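You operate a simulated robot arm through the tools that you are given. There is no shell and no other tool. Be economical: measure what you need, move in short steps, check, and stop when the job is done.

You run a simulated robot arm. Do the job below in one go: nothing can be reset, and whatever is moved stays where it is left.

Task
Set the right purple lever to OFF. Take the green twine cone on the top of the long teal table and put it away on the middle upper shelf under the ribbon bench. Press the red button two times. Stack the small dark green box that says "bands" from the top of the long teal table on top of the small dark green box that says "pegs". Fetch the card pack marked "love" from the top of the pale wood bench and set it on the steel top by the cream pot. Put the tall vase labelled "5" from the top of the pale wood bench on the middle shelf of the birch display rack and the tall vase labelled "3" on the top of the long teal table. The order is free. Set down upright: green twine cone, tall vase. The right purple lever goes to its stop.

Only the result counts: the job must be done as asked and must still hold three seconds after the hand-in. Knocking over, shifting, dropping, spilling or breaking anything else fails it.

Robot
A 6-joint arm with a fingered hand on a trunk, on a base that drives. Base frame: it is fixed to the floor where the robot stands at the start and does not move with it; the origin is under the middle of the robot, x ahead of it, y to its left, z up. Lengths are in mm, angles in rad, forces in N, time in s.
With the tool pointing down near the work surface it reaches from about 160 to 660 mm from the robot's upright axis, wherever it stands. Its first joint turns from -2.897 to 2.897 rad. Places, roughly: card pack [-2750, -3000, 1000]; green twine cone (7x7x13 cm) [-600, -2400, 900]; middle shelf of the birch display rack [-3000, 1700, 900]; middle upper shelf under the ribbon bench [400, 1000, 400]; red button [-2000, -2600, 1300]; right purple lever [700, 0, 1200]; small dark green box [-1500, -2750, 1000]; steel top by the cream pot [-7000, -4400, 900]; tall vase [-2500, -2750, 1000]; top of the long teal table [-1300, -2500, 900]. Payload 4 kg.
The tool frame sits at the grasp point between the pads (the TCP): z along the fingers, y along the line on which they close. The tips reach 26 mm beyond it. The gripper opens to 148 mm. The gripper's body begins 73 mm behind the TCP. The gripper is a hand of 3 fingers: y runs from the thumb to the fingers, the wrist lies at [0, 0, -239] in the tool frame, and closing takes about 1.5 s.
Orientation is that of the tool frame in the base frame, as [roll, pitch, yaw] about the fixed x, y, z axes, in that order (R = Rz(yaw) Ry(pitch) Rx(roll)). With the fingers straight down and closing along the base's y, the tool's x points along the base's -x, its y along +y and its z along -z.

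Tools
- The arm moves only by the tool play_rows. Its argument "deltas" is one flat list of numbers, 6 for each row, row after row: the turn, a rotation vector about the tool's x, y, z in rad, then the shift along the tool's x, y, z in mm. In form: [ax, ay, az, tx, ty, tz, ax, ay, az, tx, ty, tz, ...]. A call has 1 to 8 rows; each row shifts and turns the commanded pose from where the row before left it, along the tool's axes as they then stand. "claw" is the opening, from 0 (shut) to 1 (fully open), set as the call begins (left out, the last holds). Rows are played at 5 a second. More than 50 mm and 0.15 rad between two rows, or a gripper value outside its range, and nothing of the call is played. A pose out of reach is approached as far as the arm can. The call stops where the force on the tool passes 40 N (or 10 N more than at its start, if that is more) or the arm is blocked; 0.2 s more then pass. The fingers move at their own pace (about 153 mm/s each) and stop on an object; they squeeze with about 32 N. The grip force told is the motor's: it shows also when the fingers shut on nothing. Time passes only in rows, and 0.2 s behind the last, so rows that do not move let the fingers close. The reply holds the time, the measured pose of the TCP, the force on the tool along the base axes, the opening and the grip force, in the units named above and with some noise, with the torque about the TCP (base axes, N m) and any sound that the robot's microphone picked up.
- Cameras (640 x 400 px; columns grow to the right, rows downward): "scene" is now at [60, 244.8, 1417.6]; the picture's right is [0.39, -0.92, 0.00], its down [-0.56, -0.23, -0.80] and it looks along [0.73, 0.31, -0.61] (base axes); focal length 243 px, centre (320, 200). "wrist" rides on the gripper at [68, -39, -90] in the tool frame; the picture's right is [0.50, 0.87, 0.00], its down [-0.66, 0.38, -0.65] and it looks along [-0.57, 0.33, 0.76] (tool axes); focal length 222 px, centre (320, 200). There is no depth. A picture from a camera that has moved, and an enlarged one, comes with that camera's place and axes in the base frame and with its lens.
- camera(camera): a new picture of that camera. No time passes.
- lift_body(by): slides the trunk up (or, below 0, down) by that many mm; the arm and the scene camera ride with it, the base frame stays. It gives what a move gives, with no picture.
- drive_base(legs): drives the robot by 1 to 6 legs, each [ahead, left, turn to the left] in mm, mm and rad, along the robot's own axes; the way and the turn of a leg run together, so that a leg with both is an arc; at most 1500 mm and 3.142 rad a leg. The arm and the cameras ride along, it lands a little off, and it stops where it bumps. It gives what a move gives.
- finger_targets(finger1, finger2, thumb_bend): sets how far each is bent, from 0 (flat) to 100 (curled in); at 30 the hand is open as for a grip, at 70 the pads meet at the TCP. One left out holds its place. A second passes; each finger stops where it meets its share of the squeeze, and holds until it gets a number again. A gripper value or a shape takes the hand back. It gives what a move gives, with no picture; readings hold the bend of each and the force on the fingers (four entries, about 0 where the hand has none), thumb and palm.
- set_grasp(shape): the hand has 3 fingers and takes this shape, open, in about a second: jaw (thumb against the fingers, like two jaws); tri (thumb and two fingers); tip (a fingertip pinch); poke (one finger out to press); point (the index stretched); flat (the hand flat); cup (the hand cupped); fist (a fist). The gripper value then closes the fingers along that shape, each until it touches; the sizes above hold for jaw. It gives what a move gives, with no picture.
- turn_head(pan, tilt): turns the head with the scene camera to pan (to the left, within 2.094 rad either way) and tilt (down, from -0.506 to 1.204), counted from straight ahead of the robot. It gives what a move gives.
- zoom(camera, box): a new picture of the part [left, top, right, bottom] of that camera's present view, enlarged. No time passes.
- job_done(): hands the job in; it is judged then, once.

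Work in short steps. Places have to be worked out from the pictures, the camera data and where the tool is seen: move nearer, look again, correct. Check each grasp and each placing, and mend what went wrong. You have 186 turns and 148 pictures in all, those below and enlarged ones among them. Open the gripper and draw the arm clear of the work before you hand the job in, unless the task says otherwise; then end with one line.

The tools are called as a command line: name --argument value ..., lists and objects as JSON in quotes. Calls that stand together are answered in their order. play_rows: Moves the arm, as the interface text tells. Its arguments: {"type":"object","properties":{"deltas":{"type":"array"},"claw":{"type":"number"}},"required":["deltas"]} The other tools are called the same way: lift_body (by) slides the trunk up or down; set_grasp (shape) gives the hand a shape; finger_targets (finger1, finger2, thumb_bend) moves the fingers one by one; drive_base (legs) drives the base; turn_head (pan, tilt) turns the head that bears the scene camera; camera (camera) takes a picture; zoom (camera, box) takes an enlarged picture of a part of a camera's view; job_done () hands the job in.

At the start:

```text
t: 0.0
tcp_pos: [280.3, 350.1, 1000.2]
ee_rot: [3.141, 0.001, 3.14]
wrist_force: [0.1, -0.3, -0.9]
moment: [-0.01, -0.01, 0.0]
gripper_width: 147.9
grasp_force: 0.1
shape: jaw
bend: [30.0, 30.0, 30.0]
finger forces: [0.0, 0.1, 0.0, 0.0, 0.0, 0.1]
trunk travel left (down, up): [-150.0, 167.0]
robot x, y, heading: [-2.2, -3.9, 0.001]
head pan, tilt: [0.396, 0.651]
```

scene: 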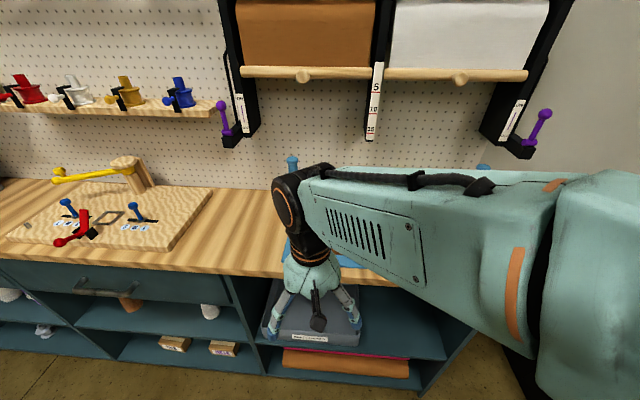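
wrist: 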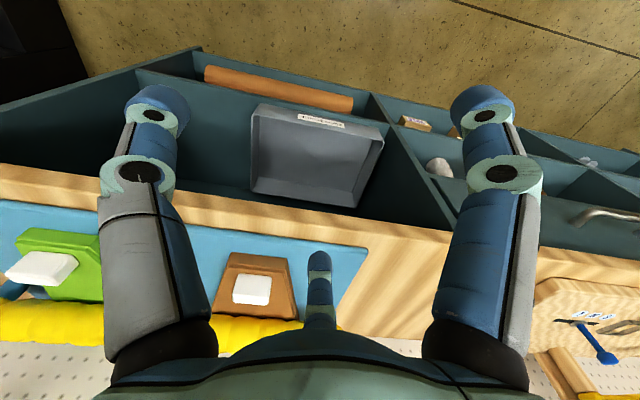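

The right purple lever is at the right end of the paper-roll rack. I'll zoom in to read its ON/OFF labels.

zoom --camera "scene" --box '[460, 60, 580, 180]'

zoom --camera "scene" --box '[190, 60, 310, 180]'

```text
3.33 times, centred on (520, 120) of scene
camera zoom: at [60.0, 244.8, 1417.6], right [0.39, -0.92, 0.0], down [-0.56, -0.23, -0.8], along [0.73, 0.31, -0.61], focal length 810 px, centre (-347, 467)
```

zoom: 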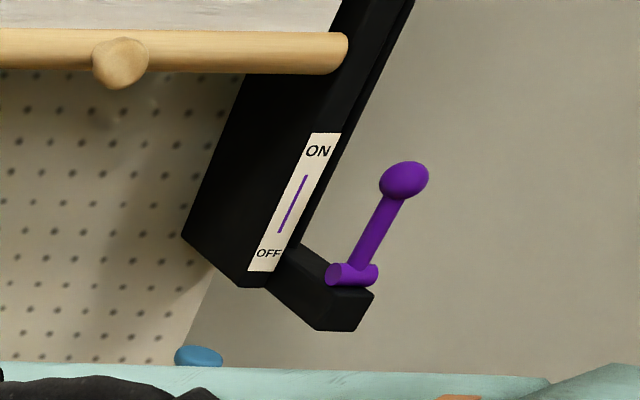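

```text
3.33 times, centred on (250, 120) of scene
camera zoom: at [60.0, 244.8, 1417.6], right [0.39, -0.92, 0.0], down [-0.56, -0.23, -0.8], along [0.73, 0.31, -0.61], focal length 810 px, centre (553, 467)
```

zoom: 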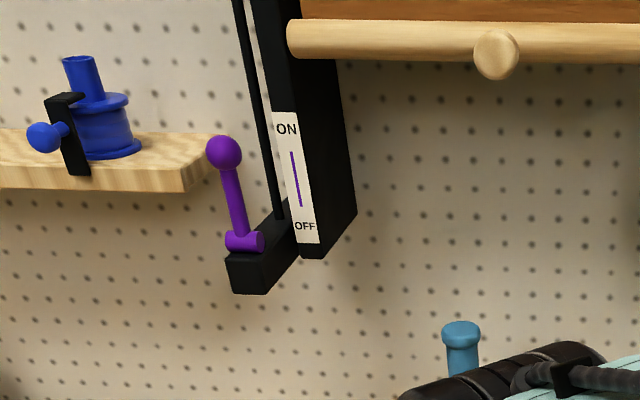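

The lever stands up at ON and should swing down towards me to OFF. I'll turn the head to look at it straight on for a better fix.

turn_head --pan -0.3 --tilt 0.3

camera --camera "scene"

```text
t: 1.1
tcp_pos: [279.5, 350.3, 999.9]
ee_rot: [3.142, 0.0, 3.141]
wrist_force: [0.5, -0.1, -0.1]
moment: [-0.02, -0.02, 0.03]
gripper_width: 148.1
grasp_force: 0.1
shape: jaw
bend: [30.0, 30.0, 30.0]
finger forces: [0.0, 0.0, 0.0, 0.0, 0.1, 0.0]
trunk travel left (down, up): [-150.0, 167.0]
robot x, y, heading: [1.1, 0.6, -0.002]
head pan, tilt: [-0.3, 0.3]
```

```text
143 pictures are left
camera scene: at [69.2, 183.8, 1449.5], right [-0.29, -0.96, 0.0], down [-0.28, 0.09, -0.96], along [0.91, -0.28, -0.3], focal length 243 px, centre (320, 200)
```

scene: 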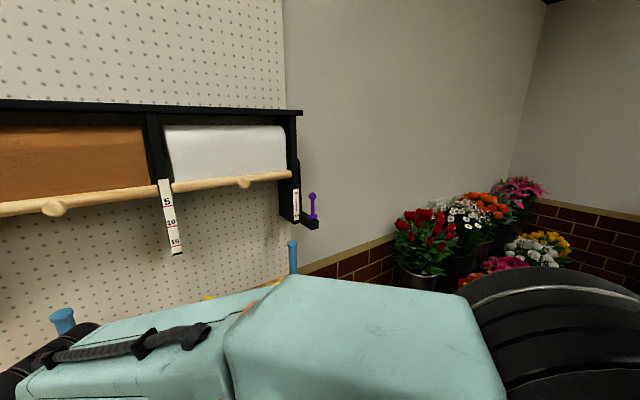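

Triangulating from both views puts the lever pivot near (748, 0, 1172) and the ball near (748, 0, 1241). I'll first bring the hand sideways to y≈0 and higher, clear of the rack.

play_rows --deltas '[0, 0, 0, 0, -44, -20, 0, 0, 0, 0, -44, -20, 0, 0, 0, 0, -44, -20, 0, 0, 0, 0, -44, -20, 0, 0, 0, 0, -44, -20, 0, 0, 0, 0, -44, -20, 0, 0, 0, 0, -44, -20, 0, 0, 0, 0, -44, -20]' --claw 0.4

```text
t: 2.9
tcp_pos: [280.9, -4.4, 1160.6]
ee_rot: [-3.14, -0.001, -3.141]
wrist_force: [0.6, -0.7, -0.6]
moment: [0.01, -0.03, 0.02]
gripper_width: 59.4
grasp_force: 0.0
shape: jaw
bend: [77.0, 77.0, 70.0]
finger forces: [0.1, 0.1, 0.0, 0.0, 0.0, 0.1]
trunk travel left (down, up): [-150.0, 167.0]
robot x, y, heading: [-1.5, 0.8, 0.0]
head pan, tilt: [-0.3, 0.3]
```

Now I'll tip the tool towards horizontal while moving forward, stopping well short of the lever.

play_rows --deltas '[0, -0.131, 0, -29, 0, -6.75, 0, -0.131, 0, -29.6, 0, -2.9, 0, -0.131, 0, -29.8, 0, 1, 0, -0.131, 0, -29.4, 0, 4.9, 0, -0.131, 0, -28.5, 0, 8.7, 0, -0.131, 0, -27.1, 0, 12.3, 0, -0.131, 0, -25.3, 0, 15.7, 0, -0.131, 0, -23, 0, 18.9]'

play_rows --deltas '[0, -0.131, 0, -20.3, 0, 21.7, 0, -0.131, 0, -17.3, 0, 24.2, 0, -0.131, 0, -14, 0, 26.3, 0, -0.131, 0, -10.4, 4, 27.9]'

camera --camera "wrist"

camera --camera "scene"

```text
t: 4.7
tcp_pos: [513.5, -4.1, 1214.0]
ee_rot: [-3.141, 1.051, 3.141]
wrist_force: [-0.1, -1.0, -0.3]
moment: [-0.02, 0.04, -0.01]
gripper_width: 59.8
grasp_force: 0.1
shape: jaw
bend: [77.0, 77.0, 70.0]
finger forces: [0.0, 0.0, 0.1, 0.1, 0.1, 0.0]
trunk travel left (down, up): [-150.0, 167.0]
robot x, y, heading: [-0.4, -1.4, -0.002]
head pan, tilt: [-0.3, 0.3]
```

```text
t: 5.7
tcp_pos: [629.4, 2.2, 1240.4]
ee_rot: [0.009, 1.567, 0.007]
wrist_force: [-0.6, 0.1, 0.8]
moment: [0.0, 0.05, 0.02]
gripper_width: 59.4
grasp_force: 0.0
shape: jaw
bend: [77.0, 77.0, 70.0]
finger forces: [0.0, 0.1, 0.0, 0.1, 0.1, 0.0]
trunk travel left (down, up): [-150.0, 167.0]
robot x, y, heading: [-2.3, 0.1, -0.002]
head pan, tilt: [-0.3, 0.3]
```

```text
142 pictures are left
camera wrist: at [540.2, -35.7, 1173.8], right [0.0, 0.87, -0.5], down [-0.66, 0.38, 0.65], along [0.75, 0.33, 0.57], focal length 222 px, centre (320, 200)
```

wrist: 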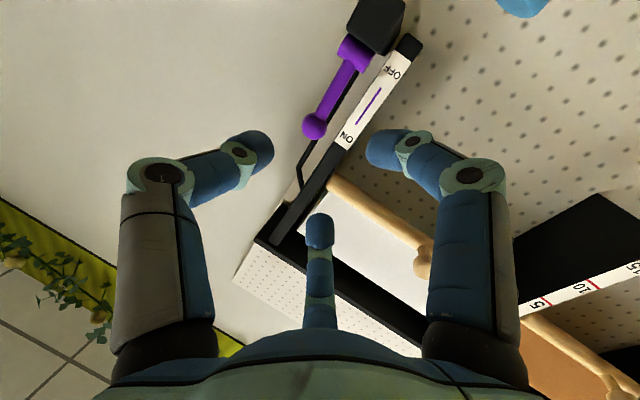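

```text
141 pictures are left
camera scene: at [70.2, 183.8, 1449.5], right [-0.3, -0.96, 0.0], down [-0.28, 0.09, -0.95], along [0.91, -0.28, -0.3], focal length 243 px, centre (320, 200)
```

scene: 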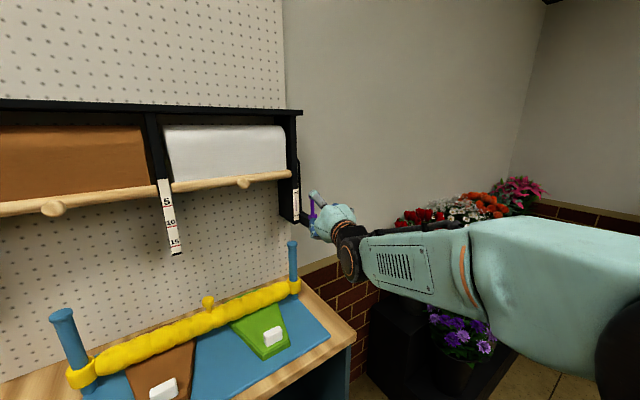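

The wrist view refines the ball to about (735, 2, 1247), with the label plate front at x≈773. I'll narrow the fingers, move in until the ball sits between the pads, and look.

play_rows --deltas '[0, 0, 0, -2, 0, 25, 0, 0, 0, -2, 0, 25, 0, 0, 0, 0, 0, 25, 0, 0, 0, 0, 0, 23]' --claw 0.33

camera --camera "wrist"

```text
t: 6.7
tcp_pos: [728.6, 0.2, 1245.5]
ee_rot: [0.042, 1.569, 0.042]
wrist_force: [0.5, 0.4, -0.1]
moment: [0.04, 0.0, 0.0]
gripper_width: 49.3
grasp_force: 0.1
shape: jaw
bend: [77.0, 77.0, 70.0]
finger forces: [0.0, 0.1, 0.0, 0.1, 0.0, 0.1]
trunk travel left (down, up): [-150.0, 167.0]
robot x, y, heading: [0.2, -1.0, 0.001]
head pan, tilt: [-0.3, 0.3]
```

```text
140 pictures are left
camera wrist: at [638.4, -36.3, 1178.6], right [0.0, 0.87, -0.5], down [-0.65, 0.38, 0.65], along [0.76, 0.33, 0.57], focal length 222 px, centre (320, 200)
```

wrist: 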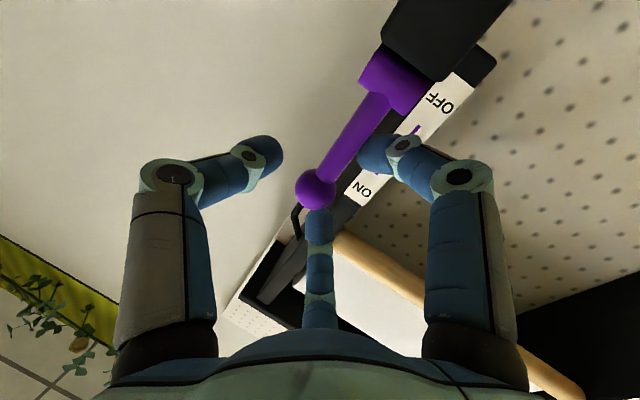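

The ball is now fixed at (742, 2, 1250). I'll move the last bit and close on it.

play_rows --deltas '[0, 0, 0, -4, 1, 10, 0, 0, 0, 0, 0, 0]'

play_rows --deltas '[0, 0, 0, 0, 0, 0, 0, 0, 0, 0, 0, 0, 0, 0, 0, 0, 0, 0, 0, 0, 0, 0, 0, 0, 0, 0, 0, 0, 0, 0, 0, 0, 0, 0, 0, 0]' --claw 0

camera --camera "wrist"

```text
t: 7.3
tcp_pos: [736.7, 1.5, 1250.2]
ee_rot: [0.137, 1.57, 0.138]
wrist_force: [0.0, -0.6, -0.2]
moment: [0.02, 0.0, 0.0]
gripper_width: 49.1
grasp_force: 0.0
shape: jaw
bend: [77.0, 77.0, 70.0]
finger forces: [0.0, 0.1, 0.0, 0.1, 0.1, 0.0]
trunk travel left (down, up): [-150.0, 167.0]
robot x, y, heading: [-1.4, -0.1, -0.0]
head pan, tilt: [-0.3, 0.3]
```

```text
t: 8.7
tcp_pos: [737.5, 1.5, 1249.3]
ee_rot: [0.493, 1.569, 0.493]
wrist_force: [2.8, -6.1, 0.9]
moment: [0.02, 0.01, -0.04]
gripper_width: 2.5
grasp_force: 31.8
shape: jaw
bend: [70.0, 70.0, 72.0]
finger forces: [1.1, 0.0, 0.1, 0.0, 0.0, 0.0]
trunk travel left (down, up): [-150.0, 167.0]
robot x, y, heading: [-0.0, -2.0, -0.006]
head pan, tilt: [-0.3, 0.3]
```

```text
139 pictures are left
camera wrist: at [648.0, -36.2, 1182.7], right [0.0, 0.87, -0.5], down [-0.65, 0.38, 0.65], along [0.76, 0.33, 0.57], focal length 222 px, centre (320, 200)
```

wrist: 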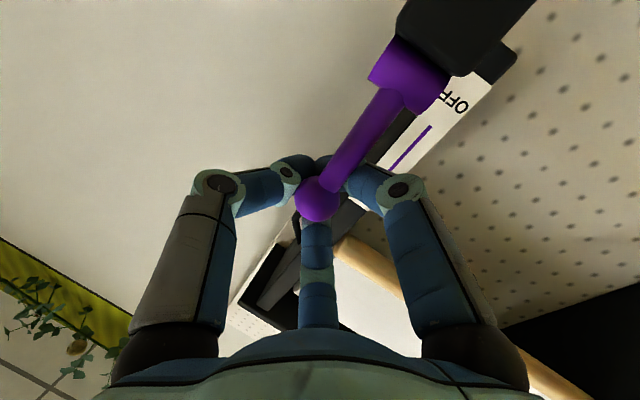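

The fingers have closed behind the ball and hooked it. I'll pull along an arc about the pivot towards me and down.

play_rows --deltas '[0, 0, 0, 2.4, 0, -18.1, 0, 0, 0, 7, 0, -16.9, 0, 0, 0, 11.1, 0, -14.5]'

camera --camera "wrist"

```text
t: 9.5
tcp_pos: [684.5, 5.7, 1232.8]
ee_rot: [-0.125, 1.562, -0.124]
wrist_force: [1.9, -8.7, 12.0]
moment: [-0.35, 0.0, 0.0]
gripper_width: 2.5
grasp_force: 32.0
shape: jaw
bend: [70.0, 70.0, 73.0]
finger forces: [0.1, 0.0, 0.0, 0.0, 11.6, 0.0]
trunk travel left (down, up): [-150.0, 167.0]
robot x, y, heading: [0.3, 2.2, 0.001]
head pan, tilt: [-0.3, 0.3]
```

```text
138 pictures are left
camera wrist: at [595.7, -32.3, 1165.6], right [0.0, 0.87, -0.5], down [-0.66, 0.38, 0.65], along [0.75, 0.33, 0.57], focal length 222 px, centre (320, 200)
```

wrist: 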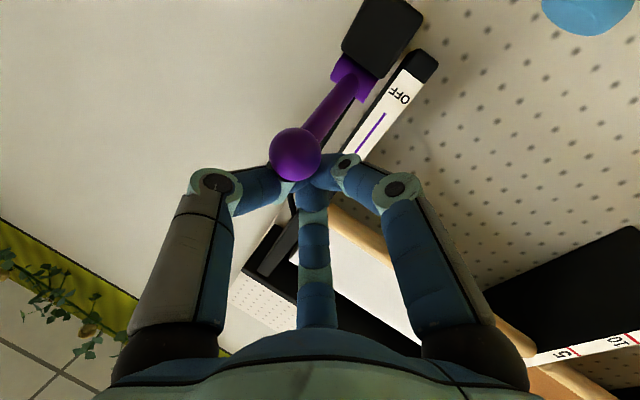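

The lever has come down about halfway and the fingers now sit on top of the ball. I'll continue downwards.

play_rows --deltas '[0, 0, 0, 14.5, 0, -9, 0, 0, 0, 16.9, 0, -5, 0, 0, 0, 18.1, 0, 0]'

camera --camera "wrist"

```text
t: 9.9
tcp_pos: [678.6, 4.8, 1232.1]
ee_rot: [-0.066, 1.542, -0.063]
wrist_force: [0.0, -1.7, 11.3]
moment: [-0.27, -0.04, 0.03]
gripper_width: 1.7
grasp_force: 32.0
shape: jaw
bend: [70.0, 70.0, 72.0]
finger forces: [0.0, 0.1, 0.0, 0.1, 4.8, 0.0]
trunk travel left (down, up): [-150.0, 167.0]
robot x, y, heading: [3.2, 0.6, 0.001]
head pan, tilt: [-0.3, 0.3]
stopped in row 1: the force on the tool passed its limit at 47 N (the readings are from after the stop); the commanded pose is now the measured one
```

```text
137 pictures are left
camera wrist: at [591.4, -33.2, 1162.8], right [0.01, 0.87, -0.5], down [-0.67, 0.38, 0.64], along [0.74, 0.33, 0.59], focal length 222 px, centre (320, 200)
```

wrist: 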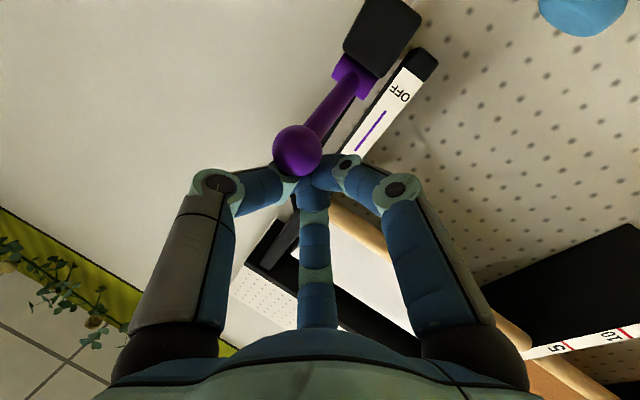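

The force limit tripped, so I need to see whether this is the stop or a jam. I'll check from the scene camera.

zoom --camera "scene" --box '[250, 150, 380, 260]'

```text
3.64 times, centred on (315, 205) of scene
camera zoom: at [68.2, 183.7, 1449.6], right [-0.29, -0.96, 0.0], down [-0.28, 0.09, -0.96], along [0.91, -0.28, -0.3], focal length 884 px, centre (338, 182)
```

zoom: 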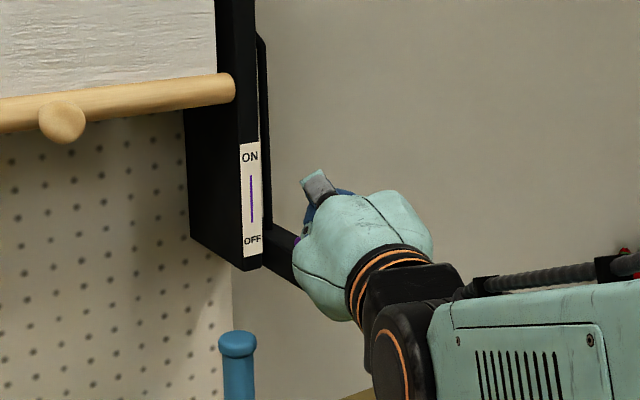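

The geometry suggests the lever is about 60° over. I'll lift off, back up and look at it unobstructed.

play_rows --deltas '[0, 0, 0, -20, 0, 0, 0, 0, 0, -20, 0, 0, 0, 0, 0, 0, 0, -40, 0, 0, 0, 0, 0, -40]'

camera --camera "wrist"

zoom --camera "scene" --box '[250, 150, 380, 260]'

```text
t: 10.9
tcp_pos: [597.1, 6.2, 1268.4]
ee_rot: [-0.093, 1.547, -0.092]
wrist_force: [0.2, 0.2, 0.6]
moment: [0.05, 0.01, -0.03]
gripper_width: 1.4
grasp_force: 32.0
shape: jaw
bend: [70.0, 70.0, 72.0]
finger forces: [0.1, 0.0, 0.0, 0.0, 0.0, 0.0]
trunk travel left (down, up): [-150.0, 167.0]
robot x, y, heading: [0.3, -3.3, 0.004]
head pan, tilt: [-0.3, 0.3]
```

```text
135 pictures are left
camera wrist: at [508.2, -32.0, 1199.2], right [0.01, 0.86, -0.5], down [-0.67, 0.38, 0.64], along [0.74, 0.33, 0.58], focal length 222 px, centre (320, 200)
```

wrist: 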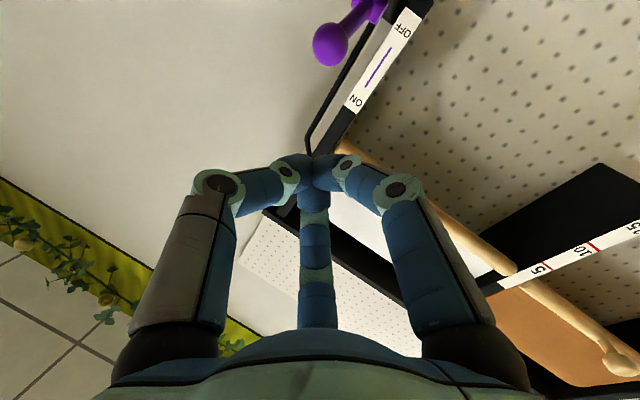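

```text
3.64 times, centred on (315, 205) of scene
camera zoom: at [68.1, 184.0, 1449.6], right [-0.29, -0.96, 0.0], down [-0.28, 0.09, -0.96], along [0.91, -0.28, -0.29], focal length 884 px, centre (338, 182)
```

zoom: 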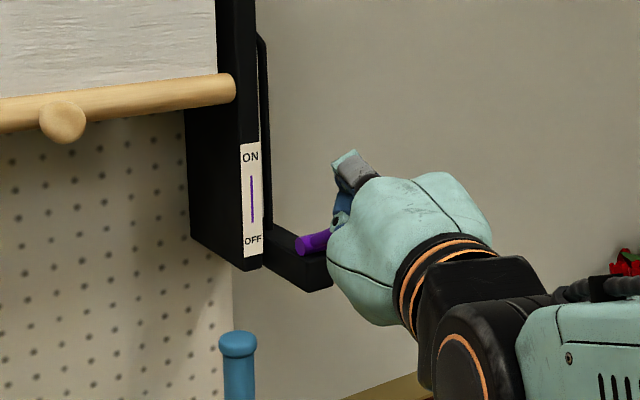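

The ball is now near (686, -5, 1215), roughly 60° over. I'll press it down again from above, away from any jam, to see whether it moves further.

play_rows --deltas '[0, 0, 0, 0, -10, 40, 0, 0, 0, 0, 0, 40, 0, 0, 0, 10, 0, 10, 0, 0, 0, 10, 0, 0, 0, 0, 0, 8, 0, 0, 0, 0, 0, 8, 0, 0, 0, 0, 0, 8, 0, 0]'

camera --camera "wrist"

```text
t: 12.5
tcp_pos: [689.6, -5.5, 1227.9]
ee_rot: [-0.083, 1.542, -0.079]
wrist_force: [3.4, -1.4, 11.9]
moment: [-0.22, 0.01, 0.07]
gripper_width: 1.4
grasp_force: 31.9
shape: jaw
bend: [70.0, 70.0, 72.0]
finger forces: [0.1, 0.0, 0.0, 0.0, 9.3, 0.0]
trunk travel left (down, up): [-150.0, 167.0]
robot x, y, heading: [1.5, 1.1, -0.001]
head pan, tilt: [-0.3, 0.3]
```

```text
133 pictures are left
camera wrist: at [601.5, -44.1, 1159.1], right [0.01, 0.86, -0.5], down [-0.67, 0.38, 0.64], along [0.74, 0.33, 0.59], focal length 222 px, centre (320, 200)
```

wrist: 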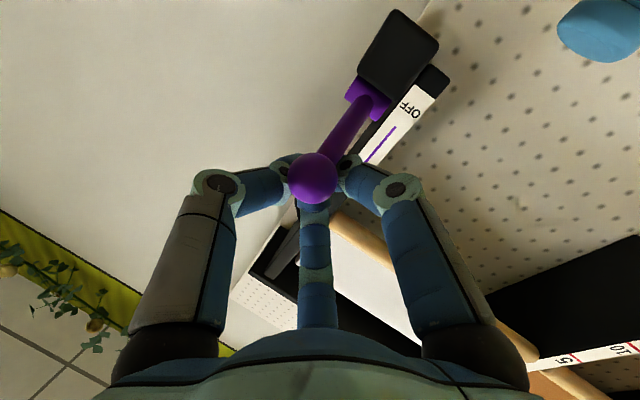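

The fingers are on the ball with 12 N. I'll keep pressing in small steps.

play_rows --deltas '[0, 0, 0, 6, 0, -2, 0, 0, 0, 6, 0, -1, 0, 0, 0, 6, 0, 0, 0, 0, 0, 6, 0, 0, 0, 0, 0, 6, 0, 0]'

camera --camera "wrist"

```text
t: 13.0
tcp_pos: [687.4, -6.3, 1228.1]
ee_rot: [-0.078, 1.527, -0.079]
wrist_force: [5.6, -4.9, 10.2]
moment: [-0.22, -0.03, 0.13]
gripper_width: 1.4
grasp_force: 32.0
shape: jaw
bend: [70.0, 70.0, 72.0]
finger forces: [0.0, 0.1, 0.0, 0.1, 7.7, 0.1]
trunk travel left (down, up): [-150.0, 167.0]
robot x, y, heading: [1.6, 1.8, -0.0]
head pan, tilt: [-0.3, 0.3]
stopped in row 2: the force on the tool passed its limit at 44 N (the readings are from after the stop); the commanded pose is now the measured one
```

```text
132 pictures are left
camera wrist: at [601.4, -44.9, 1156.7], right [0.02, 0.86, -0.5], down [-0.68, 0.38, 0.62], along [0.73, 0.33, 0.6], focal length 222 px, centre (320, 200)
```

wrist: 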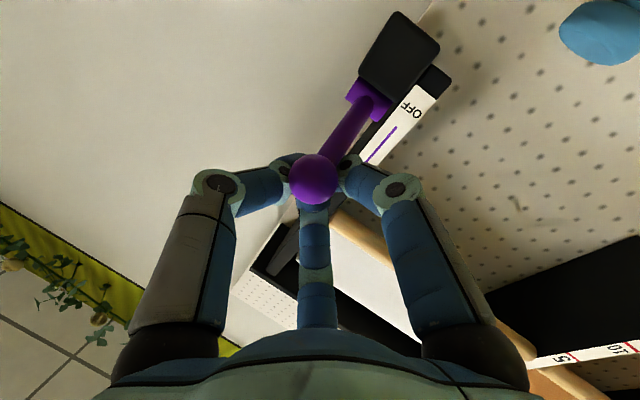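

Pressing with 44 N no longer moves it, so the lever is at its stop. I'll lift off, retract and fold the arm back to pointing down.

play_rows --deltas '[0, 0, 0, -20, 0, 0, 0, 0, 0, -20, 0, 0, 0, 0, 0, 0, 0, -45, 0, 0, 0, 0, 0, -45, 0, 0.131, 0, 1.3, 0, -29, 0, 0.131, 0, 5, 0, -28.6, 0, 0.131, 0, 8.7, 0, -27.7, 0, 0.131, 0, 12.3, 0, -26.3]'

play_rows --deltas '[0, 0.131, 0, 15.6, 0, -24.4, 0, 0.131, 0, 18.6, 0, -22.2, 0, 0.131, 0, 21.4, 0, -19.6, 0, 0.131, 0, 23.8, 0, -16.6, 0, 0.131, 0, 25.7, 0, -13.4, 0, 0.131, 0, 20, 0, -5, 0, 0.131, 0, 20, 0, -3, 0, 0.086, 0, 20, 0, 0]'

zoom --camera "scene" --box '[250, 150, 380, 260]'

```text
t: 14.8
tcp_pos: [490.4, -10.9, 1251.8]
ee_rot: [-3.118, 1.128, 3.141]
wrist_force: [0.0, 0.0, -0.8]
moment: [-0.01, 0.02, -0.02]
gripper_width: 1.5
grasp_force: 32.1
shape: jaw
bend: [70.0, 70.0, 72.0]
finger forces: [0.0, 0.0, 0.0, 0.1, 0.1, 0.0]
out of reach, approached as far as the arm can: row 7
trunk travel left (down, up): [-150.0, 167.0]
robot x, y, heading: [0.6, -1.5, -0.001]
head pan, tilt: [-0.3, 0.3]
```

```text
t: 16.6
tcp_pos: [286.8, -7.2, 1218.7]
ee_rot: [-3.131, 0.125, 3.121]
wrist_force: [0.2, -0.2, -0.3]
moment: [0.02, 0.02, 0.01]
gripper_width: 1.6
grasp_force: 32.1
shape: jaw
bend: [70.0, 70.0, 72.0]
finger forces: [0.0, 0.0, 0.0, 0.1, 0.0, 0.0]
trunk travel left (down, up): [-150.0, 167.0]
robot x, y, heading: [-1.9, 0.1, -0.001]
head pan, tilt: [-0.3, 0.3]
```

```text
3.64 times, centred on (315, 205) of scene
camera zoom: at [69.3, 183.9, 1449.5], right [-0.29, -0.96, 0.0], down [-0.28, 0.09, -0.96], along [0.91, -0.28, -0.3], focal length 884 px, centre (338, 182)
```

zoom: 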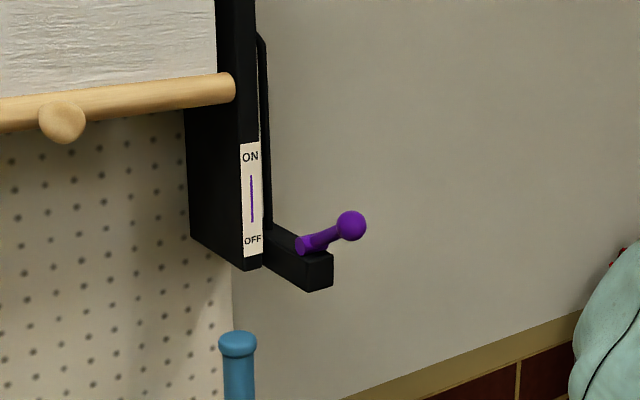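

The lever rests low at its OFF stop. Now I'll back away, turn right to face the teal table area, and look.

drive_base --legs '[[-500, 0, 0], [0, 0, -1.571]]'

turn_head --pan 0.5 --tilt 0.35

camera --camera "scene"

```text
t: 23.4
tcp_pos: [-507.3, -287.6, 1217.3]
ee_rot: [-3.132, 0.128, 1.555]
wrist_force: [-0.8, 0.1, 0.0]
moment: [-0.01, -0.03, -0.02]
gripper_width: 1.3
grasp_force: 31.9
shape: jaw
bend: [70.0, 70.0, 72.0]
finger forces: [0.0, 0.0, 0.1, 0.0, 0.1, 0.0]
trunk travel left (down, up): [-150.0, 167.0]
robot x, y, heading: [-499.4, -6.0, -1.564]
head pan, tilt: [-0.3, 0.3]
```

```text
t: 24.5
tcp_pos: [-506.9, -288.7, 1218.3]
ee_rot: [-3.13, 0.127, 1.555]
wrist_force: [0.7, -0.7, 0.5]
moment: [-0.04, 0.0, -0.01]
gripper_width: 1.6
grasp_force: 32.0
shape: jaw
bend: [70.0, 70.0, 72.0]
finger forces: [0.1, 0.0, 0.0, 0.0, 0.0, 0.0]
trunk travel left (down, up): [-150.0, 167.0]
robot x, y, heading: [-501.1, 0.3, -1.563]
head pan, tilt: [0.499, 0.351]
```

```text
130 pictures are left
camera scene: at [-247.6, -62.0, 1444.8], right [-0.87, -0.48, 0.0], down [-0.17, 0.3, -0.94], along [0.45, -0.82, -0.34], focal length 243 px, centre (320, 200)
```

scene: 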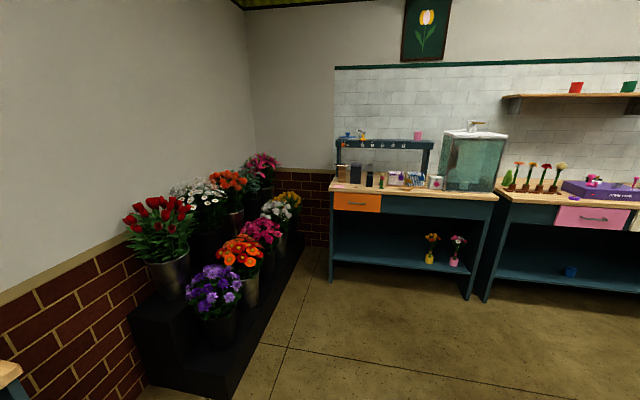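

turn_head --pan -0.45 --tilt 0.3

camera --camera "scene"

```text
t: 25.7
tcp_pos: [-507.4, -288.5, 1218.2]
ee_rot: [-3.132, 0.127, 1.555]
wrist_force: [-0.5, 0.2, 0.6]
moment: [-0.03, 0.0, -0.01]
gripper_width: 1.4
grasp_force: 32.2
shape: jaw
bend: [70.0, 70.0, 72.0]
finger forces: [0.0, 0.1, 0.0, 0.0, 0.0, 0.0]
trunk travel left (down, up): [-150.0, 167.0]
robot x, y, heading: [-502.3, -0.1, -1.565]
head pan, tilt: [-0.45, 0.3]
```

```text
129 pictures are left
camera scene: at [-332.7, -64.9, 1449.5], right [-0.9, 0.43, 0.0], down [0.13, 0.27, -0.96], along [-0.41, -0.86, -0.3], focal length 243 px, centre (320, 200)
```

scene: 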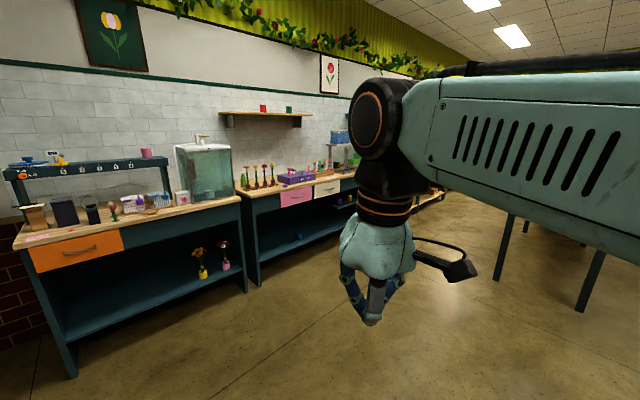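

The green twine cone stands at the left end of the second (long) teal table, near (-620, -2360). I'll drive towards it and look closer.

drive_base --legs '[[1400, -300, 0]]'

turn_head --pan 0.0 --tilt 0.6

camera --camera "scene"

```text
t: 32.8
tcp_pos: [-811.2, -1688.1, 1218.4]
ee_rot: [-3.13, 0.129, 1.54]
wrist_force: [0.3, 0.7, 0.2]
moment: [0.02, 0.02, -0.01]
gripper_width: 1.3
grasp_force: 32.4
shape: jaw
bend: [70.0, 70.0, 72.0]
finger forces: [0.0, 0.0, 0.1, 0.1, 0.1, 0.0]
trunk travel left (down, up): [-150.0, 167.0]
robot x, y, heading: [-801.8, -1402.9, -1.579]
head pan, tilt: [-0.45, 0.3]
```

```text
t: 33.7
tcp_pos: [-811.0, -1688.0, 1218.3]
ee_rot: [-3.13, 0.128, 1.541]
wrist_force: [1.1, 0.6, -0.4]
moment: [-0.02, -0.01, 0.0]
gripper_width: 1.6
grasp_force: 31.6
shape: jaw
bend: [70.0, 70.0, 72.0]
finger forces: [0.1, 0.0, 0.1, 0.0, 0.1, 0.0]
trunk travel left (down, up): [-150.0, 167.0]
robot x, y, heading: [-797.7, -1407.0, -1.58]
head pan, tilt: [0.0, 0.6]
```

```text
128 pictures are left
camera scene: at [-592.7, -1472.1, 1422.1], right [-1.0, 0.01, 0.0], down [0.01, 0.56, -0.83], along [-0.01, -0.83, -0.56], focal length 243 px, centre (320, 200)
```

scene: 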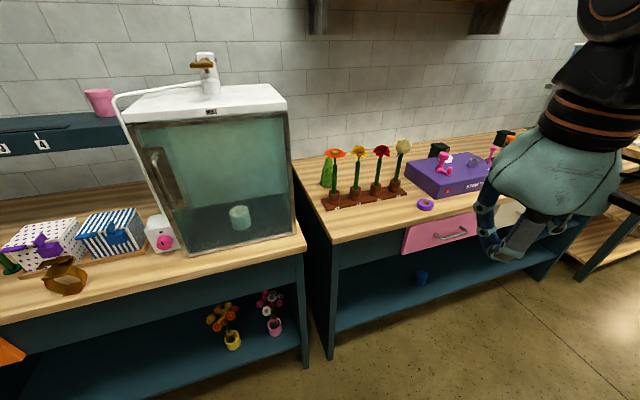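

The cone is at about (-633, -2368), standing behind-left of the tall flowers. I'll drive closer so the arm reaches it, then aim the wrist camera at it.

drive_base --legs '[[0, 150, 0.009], [200, 0, 0]]'

camera --camera "scene"

camera --camera "wrist"

```text
t: 36.9
tcp_pos: [-660.9, -1887.3, 1217.9]
ee_rot: [-3.13, 0.125, 1.552]
wrist_force: [0.0, 0.0, -0.4]
moment: [-0.01, 0.02, 0.01]
gripper_width: 1.4
grasp_force: 31.9
shape: jaw
bend: [70.0, 70.0, 72.0]
finger forces: [0.1, 0.0, 0.1, 0.0, 0.0, 0.0]
trunk travel left (down, up): [-150.0, 167.0]
robot x, y, heading: [-650.7, -1601.1, -1.571]
head pan, tilt: [0.0, 0.6]
```

```text
127 pictures are left
camera scene: at [-443.3, -1669.2, 1422.0], right [-1.0, 0.0, 0.0], down [0.0, 0.57, -0.82], along [0.0, -0.82, -0.57], focal length 243 px, centre (320, 200)
```

scene: 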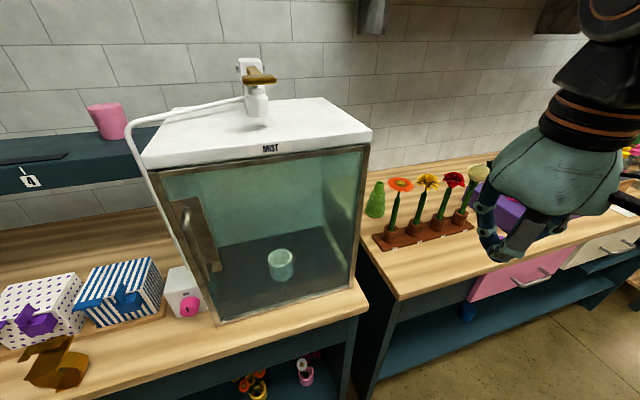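

```text
126 pictures are left
camera wrist: at [-695.0, -1806.6, 1300.0], right [0.88, 0.48, -0.07], down [0.37, -0.58, 0.73], along [0.31, -0.66, -0.68], focal length 222 px, centre (320, 200)
```

wrist: 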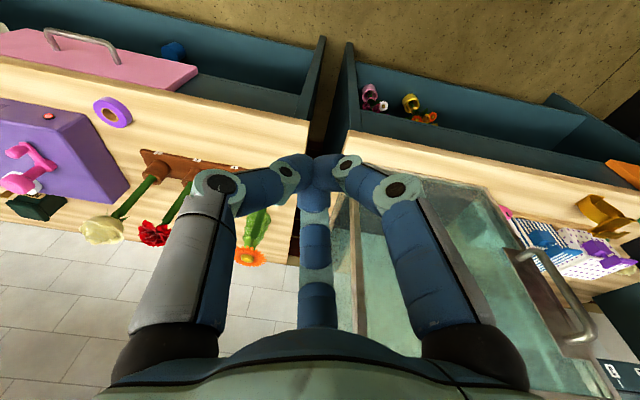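

The cone is at (-638, -2350), with its base at z≈890 and top at z≈1020; the orange flower stands close in front of it. The wrist camera sits on the flower side of the hand, so I'll turn the hand 180° about its axis first.

play_rows --deltas '[0, 0.125, 0, 0, 0, -5, 0, 0, 0.1496, 0, 0, 0, 0, 0, 0.1496, 0, 0, 0, 0, 0, 0.1496, 0, 0, 0, 0, 0, 0.1496, 0, 0, 0, 0, 0, 0.1496, 0, 0, 0, 0, 0, 0.1496, 0, 0, 0, 0, 0, 0.1496, 0, 0, 0]' --claw 0.65

play_rows --deltas '[0, 0, 0.1496, 0, 0, 0, 0, 0, 0.1496, 0, 0, 0, 0, 0, 0.1496, 0, 0, 0, 0, 0, 0.1496, 0, 0, 0, 0, 0, 0.1496, 0, 0, 0, 0, 0, 0.1496, 0, 0, 0, 0, 0, 0.1496, 0, 0, 0]'

play_rows --deltas '[0, 0, 0.1496, 0, 0, 0, 0, 0, 0.1496, 0, 0, 0, 0, 0, 0.1496, 0, 0, 0, 0, 0, 0.1496, 0, 0, 0, 0, 0, 0.1496, 0, 0, 0, 0, 0, 0.1496, 0, 0, 0, 0, 0, 0.1496, 0, 0, 0]'

drive_base --legs '[[110, 10, 0]]'

camera --camera "wrist"

```text
t: 38.7
tcp_pos: [-659.1, -1886.4, 1223.7]
ee_rot: [-3.138, 0.009, 0.501]
wrist_force: [0.1, -0.1, -0.3]
moment: [0.0, -0.01, -0.01]
gripper_width: 95.9
grasp_force: 0.0
shape: jaw
bend: [30.0, 30.0, 70.0]
finger forces: [0.0, 0.0, 0.1, 0.0, 0.0, 0.1]
trunk travel left (down, up): [-150.0, 167.0]
robot x, y, heading: [-652.7, -1599.7, -1.564]
head pan, tilt: [0.0, 0.6]
```

```text
t: 40.3
tcp_pos: [-658.9, -1886.0, 1222.7]
ee_rot: [3.134, 0.007, -0.547]
wrist_force: [-0.3, 0.9, -0.8]
moment: [0.01, -0.04, -0.02]
gripper_width: 96.0
grasp_force: 0.1
shape: jaw
bend: [30.0, 30.0, 70.0]
finger forces: [0.0, 0.1, 0.0, 0.1, 0.0, 0.0]
trunk travel left (down, up): [-150.0, 167.0]
robot x, y, heading: [-648.8, -1598.3, -1.572]
head pan, tilt: [0.0, 0.6]
```

```text
t: 41.9
tcp_pos: [-659.7, -1886.4, 1223.5]
ee_rot: [3.131, -0.003, -1.593]
wrist_force: [-0.3, 0.0, 0.9]
moment: [0.02, 0.0, 0.03]
gripper_width: 95.7
grasp_force: 0.1
shape: jaw
bend: [30.0, 30.0, 70.0]
finger forces: [0.1, 0.0, 0.0, 0.0, 0.0, 0.1]
trunk travel left (down, up): [-150.0, 167.0]
robot x, y, heading: [-651.1, -1599.4, -1.565]
head pan, tilt: [0.0, 0.6]
```

```text
t: 43.1
tcp_pos: [-649.5, -1996.2, 1223.7]
ee_rot: [3.131, -0.002, -1.594]
wrist_force: [0.1, -0.9, -0.5]
moment: [0.04, 0.0, -0.01]
gripper_width: 95.8
grasp_force: 0.1
shape: jaw
bend: [30.0, 30.0, 70.0]
finger forces: [0.0, 0.0, 0.1, 0.0, 0.0, 0.0]
trunk travel left (down, up): [-150.0, 167.0]
robot x, y, heading: [-639.9, -1710.3, -1.575]
head pan, tilt: [0.0, 0.6]
```

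```text
125 pictures are left
camera wrist: at [-610.3, -2063.7, 1313.6], right [-0.88, -0.48, 0.01], down [-0.36, 0.66, 0.66], along [-0.32, 0.57, -0.75], focal length 222 px, centre (320, 200)
```

wrist: 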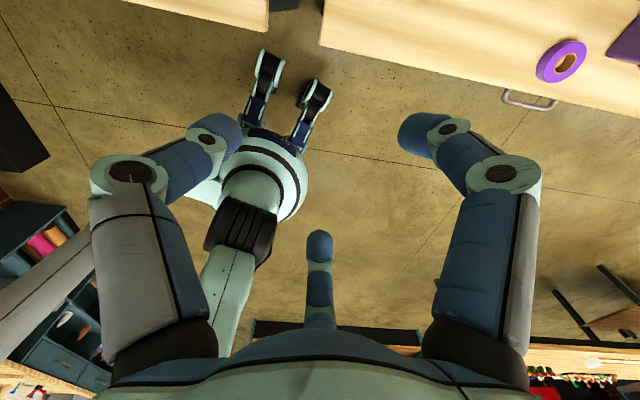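

The base is small, so I can go a little closer. Then I'll move the hand over the cone at safe height and check.

drive_base --legs '[[60, 0, 0.005]]'

play_rows --deltas '[0, 0, -0.023, 42, -2, 0, 0, 0, 0, 42, -2, 0, 0, 0, 0, 42, -2, 0, 0, 0, 0, 42, -2, 0, 0, 0, 0, 42, -2, 0, 0, 0, 0, 42, -2, 0, 0, 0, 0, 42, 0, 0]'

camera --camera "wrist"

camera --camera "scene"

```text
t: 44.0
tcp_pos: [-647.6, -2056.2, 1222.4]
ee_rot: [3.131, 0.001, -1.588]
wrist_force: [0.0, -0.4, -1.3]
moment: [0.02, -0.02, -0.01]
gripper_width: 95.8
grasp_force: 0.0
shape: jaw
bend: [30.0, 30.0, 70.0]
finger forces: [0.1, 0.0, 0.1, 0.0, 0.0, 0.1]
trunk travel left (down, up): [-150.0, 167.0]
robot x, y, heading: [-638.4, -1770.2, -1.562]
head pan, tilt: [0.0, 0.6]
```

```text
t: 45.6
tcp_pos: [-635.6, -2311.3, 1195.3]
ee_rot: [3.131, -0.002, -1.564]
wrist_force: [-0.1, 0.3, 0.4]
moment: [0.0, -0.02, 0.0]
gripper_width: 95.8
grasp_force: 0.1
shape: jaw
bend: [30.0, 30.0, 70.0]
finger forces: [0.1, 0.0, 0.0, 0.0, 0.1, 0.0]
out of reach, approached as far as the arm can: row 6, 7
trunk travel left (down, up): [-150.0, 167.0]
robot x, y, heading: [-641.5, -1768.8, -1.567]
head pan, tilt: [0.0, 0.6]
```

```text
124 pictures are left
camera wrist: at [-594.4, -2376.4, 1285.2], right [-0.86, -0.51, 0.01], down [-0.38, 0.65, 0.66], along [-0.34, 0.56, -0.75], focal length 222 px, centre (320, 200)
```

wrist: 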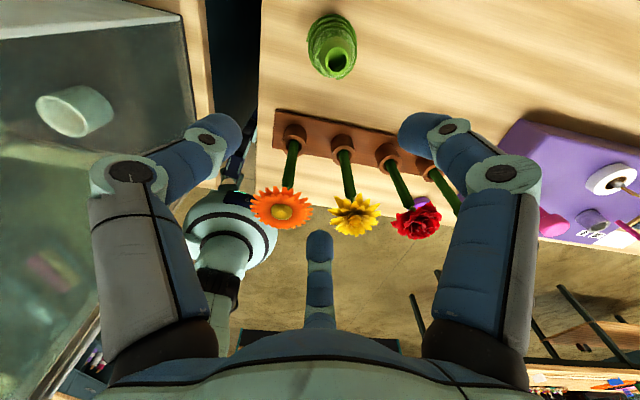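

```text
123 pictures are left
camera scene: at [-432.6, -1838.9, 1421.9], right [-1.0, -0.01, 0.0], down [0.0, 0.57, -0.82], along [0.01, -0.82, -0.57], focal length 243 px, centre (320, 200)
```

scene: 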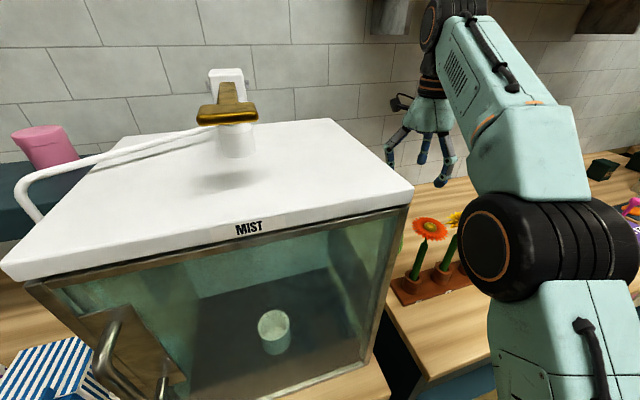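

The wrist view pins the cone at (-636, -2351). The flower head is about 145 mm in front of it, leaving comfortable room. I'll drive 45 mm nearer and descend a little to check tracking.

drive_base --legs '[[45, 0, 0]]'

play_rows --deltas '[0, 0, 0, 0, 0, 20, 0, 0, 0, 0, 0, 20]'

```text
t: 46.6
tcp_pos: [-644.4, -2321.0, 1196.1]
ee_rot: [3.132, -0.005, -1.562]
wrist_force: [0.8, 0.5, 0.7]
moment: [0.02, 0.0, 0.01]
gripper_width: 96.2
grasp_force: 0.0
shape: jaw
bend: [30.0, 30.0, 70.0]
finger forces: [0.0, 0.1, 0.0, 0.1, 0.1, 0.0]
trunk travel left (down, up): [-150.0, 167.0]
robot x, y, heading: [-650.8, -1783.0, -1.56]
head pan, tilt: [0.0, 0.6]
stopped in leg 1: the robot was blocked; the commanded pose is now the measured one
```

```text
t: 47.2
tcp_pos: [-642.9, -2318.6, 1154.8]
ee_rot: [3.131, -0.004, -1.562]
wrist_force: [0.5, 0.4, 0.4]
moment: [-0.01, 0.01, -0.01]
gripper_width: 95.9
grasp_force: 0.1
shape: jaw
bend: [30.0, 30.0, 70.0]
finger forces: [0.0, 0.1, 0.0, 0.0, 0.0, 0.1]
trunk travel left (down, up): [-150.0, 167.0]
robot x, y, heading: [-651.9, -1784.1, -1.561]
head pan, tilt: [0.0, 0.6]
```

The base has met the table, so this is as close as I go. Reach grows lower down, so I'll shift onto the cone axis while descending to just above its top.

play_rows --deltas '[0, 0, 0, 8, -2, 22, 0, 0, 0, 8, -2, 22, 0, 0, 0, 8, -2, 22, 0, 0, 0, 8, -1, 22]'

camera --camera "wrist"

```text
t: 48.2
tcp_pos: [-637.1, -2352.9, 1067.6]
ee_rot: [3.13, -0.001, -1.563]
wrist_force: [0.2, 0.0, 0.3]
moment: [0.01, 0.0, 0.0]
gripper_width: 95.8
grasp_force: 0.1
shape: jaw
bend: [30.0, 30.0, 70.0]
finger forces: [0.1, 0.0, 0.1, 0.1, 0.0, 0.0]
trunk travel left (down, up): [-150.0, 167.0]
robot x, y, heading: [-656.1, -1778.3, -1.563]
head pan, tilt: [0.0, 0.6]
```

```text
122 pictures are left
camera wrist: at [-596.2, -2418.8, 1158.4], right [-0.86, -0.51, 0.01], down [-0.38, 0.65, 0.66], along [-0.34, 0.56, -0.76], focal length 222 px, centre (320, 200)
```

wrist: 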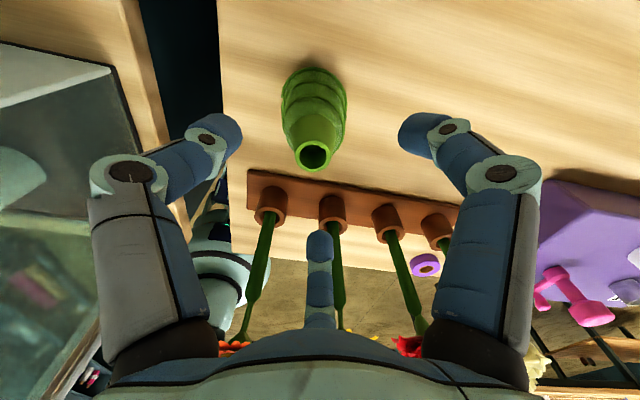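

The cone top is centred under the tool. I'll lower to z≈975 and close gently.

play_rows --deltas '[0, 0, 0, 0, -2, 23, 0, 0, 0, 0, 0, 23, 0, 0, 0, 0, 0, 23, 0, 0, 0, 0, 0, 23]'

play_rows --deltas '[0, 0, 0, 0, 0, 0, 0, 0, 0, 0, 0, 0, 0, 0, 0, 0, 0, 0, 0, 0, 0, 0, 0, 0, 0, 0, 0, 0, 0, 0, 0, 0, 0, 0, 0, 0]' --claw 0

camera --camera "wrist"

```text
t: 49.2
tcp_pos: [-637.5, -2353.4, 976.8]
ee_rot: [3.131, -0.005, -1.561]
wrist_force: [-0.2, -0.9, 1.0]
moment: [0.01, -0.01, 0.0]
gripper_width: 95.9
grasp_force: 0.1
shape: jaw
bend: [30.0, 30.0, 70.0]
finger forces: [0.0, 0.1, 0.1, 0.0, 0.0, 0.0]
trunk travel left (down, up): [-150.0, 167.0]
robot x, y, heading: [-646.6, -1781.2, -1.56]
head pan, tilt: [0.0, 0.6]
```

```text
t: 50.6
tcp_pos: [-638.6, -2352.8, 976.3]
ee_rot: [3.131, -0.003, -1.563]
wrist_force: [0.0, 0.7, 0.5]
moment: [-0.06, -0.03, 0.02]
gripper_width: 44.8
grasp_force: 31.9
shape: jaw
bend: [76.0, 76.0, 70.0]
finger forces: [28.6, 28.4, 0.0, 0.1, 28.6, 0.0]
trunk travel left (down, up): [-150.0, 167.0]
robot x, y, heading: [-651.0, -1780.3, -1.566]
head pan, tilt: [0.0, 0.6]
```

```text
121 pictures are left
camera wrist: at [-596.5, -2417.7, 1067.6], right [-0.86, -0.51, 0.01], down [-0.38, 0.65, 0.66], along [-0.34, 0.56, -0.76], focal length 222 px, centre (320, 200)
```

wrist: 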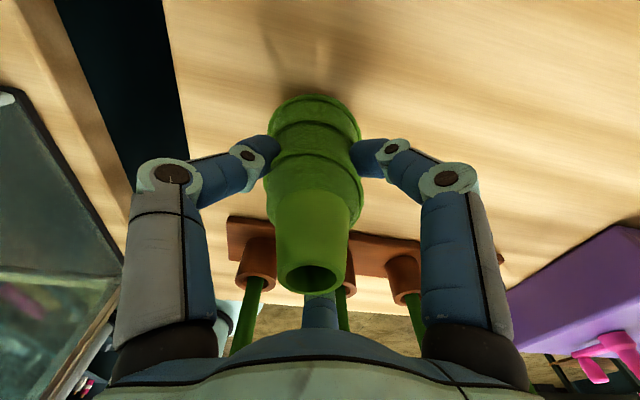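

I have a firm grip on the cone. I'll raise the trunk so it clears the flower heads before I retract.

lift_body --by 160

play_rows --deltas '[0, 0, 0, 0, 0, -23, 0, 0, 0, 0, 0, -23, 0, 0, 0, 0, 0, -23, 0, 0, 0, 0, 0, -23, 0, 0, 0, 0, 0, -15]'

camera --camera "wrist"

```text
t: 52.5
tcp_pos: [-636.9, -2352.8, 1135.7]
ee_rot: [3.131, -0.004, -1.563]
wrist_force: [0.3, 0.6, -1.1]
moment: [-0.03, 0.01, 0.02]
gripper_width: 45.0
grasp_force: 32.3
shape: jaw
bend: [76.0, 76.0, 70.0]
finger forces: [28.5, 28.5, 0.1, 0.1, 28.5, 0.0]
trunk travel left (down, up): [-310.0, 7.0]
robot x, y, heading: [-651.8, -1781.0, -1.563]
head pan, tilt: [0.0, 0.6]
```

```text
t: 53.7
tcp_pos: [-635.6, -2351.5, 1243.1]
ee_rot: [3.131, -0.003, -1.562]
wrist_force: [0.1, -0.4, -1.3]
moment: [0.02, 0.02, 0.0]
gripper_width: 44.8
grasp_force: 32.0
shape: jaw
bend: [76.0, 76.0, 70.0]
finger forces: [28.6, 28.4, 0.0, 0.0, 28.5, 0.0]
trunk travel left (down, up): [-310.0, 7.0]
robot x, y, heading: [-649.4, -1783.7, -1.559]
head pan, tilt: [0.0, 0.6]
```

```text
120 pictures are left
camera wrist: at [-593.8, -2416.8, 1333.9], right [-0.86, -0.51, 0.01], down [-0.38, 0.65, 0.66], along [-0.34, 0.56, -0.76], focal length 222 px, centre (320, 200)
```

wrist: 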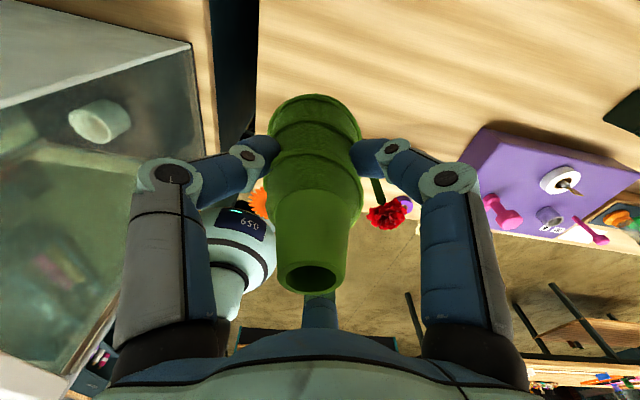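

The cone bottom is at 1157, above the flowers. I'll back straight out and look at the route to the ribbon bench.

drive_base --legs '[[-500, -20, 0]]'

turn_head --pan -0.6 --tilt 0.45

camera --camera "scene"

```text
t: 56.6
tcp_pos: [-657.6, -1854.8, 1242.9]
ee_rot: [3.131, -0.003, -1.553]
wrist_force: [-0.2, -0.5, -1.5]
moment: [-0.01, -0.01, -0.02]
gripper_width: 44.7
grasp_force: 32.2
shape: jaw
bend: [76.0, 76.0, 70.0]
finger forces: [28.6, 28.4, 0.1, 0.0, 28.3, 0.1]
trunk travel left (down, up): [-310.0, 7.0]
robot x, y, heading: [-674.7, -1286.3, -1.547]
head pan, tilt: [0.0, 0.6]
```

```text
t: 57.6
tcp_pos: [-656.7, -1855.2, 1242.2]
ee_rot: [3.131, -0.004, -1.553]
wrist_force: [0.4, -0.4, -1.2]
moment: [-0.04, 0.04, -0.01]
gripper_width: 44.7
grasp_force: 32.0
shape: jaw
bend: [76.0, 76.0, 70.0]
finger forces: [28.6, 28.5, 0.1, 0.0, 28.4, 0.0]
trunk travel left (down, up): [-310.0, 7.0]
robot x, y, heading: [-678.2, -1285.3, -1.554]
head pan, tilt: [-0.6, 0.45]
```

```text
119 pictures are left
camera scene: at [-520.1, -1325.7, 1597.7], right [-0.83, 0.55, 0.0], down [0.24, 0.36, -0.9], along [-0.5, -0.75, -0.44], focal length 243 px, centre (320, 200)
```

scene: 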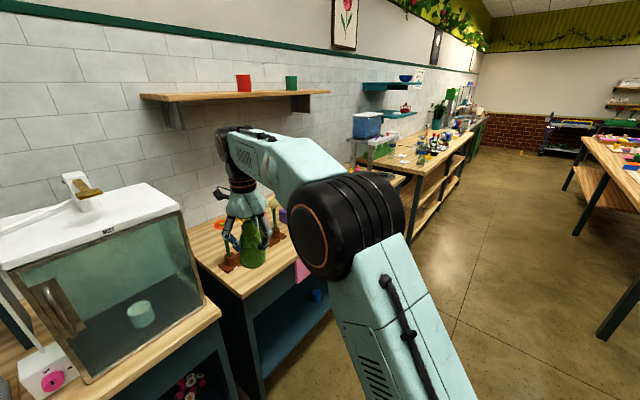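

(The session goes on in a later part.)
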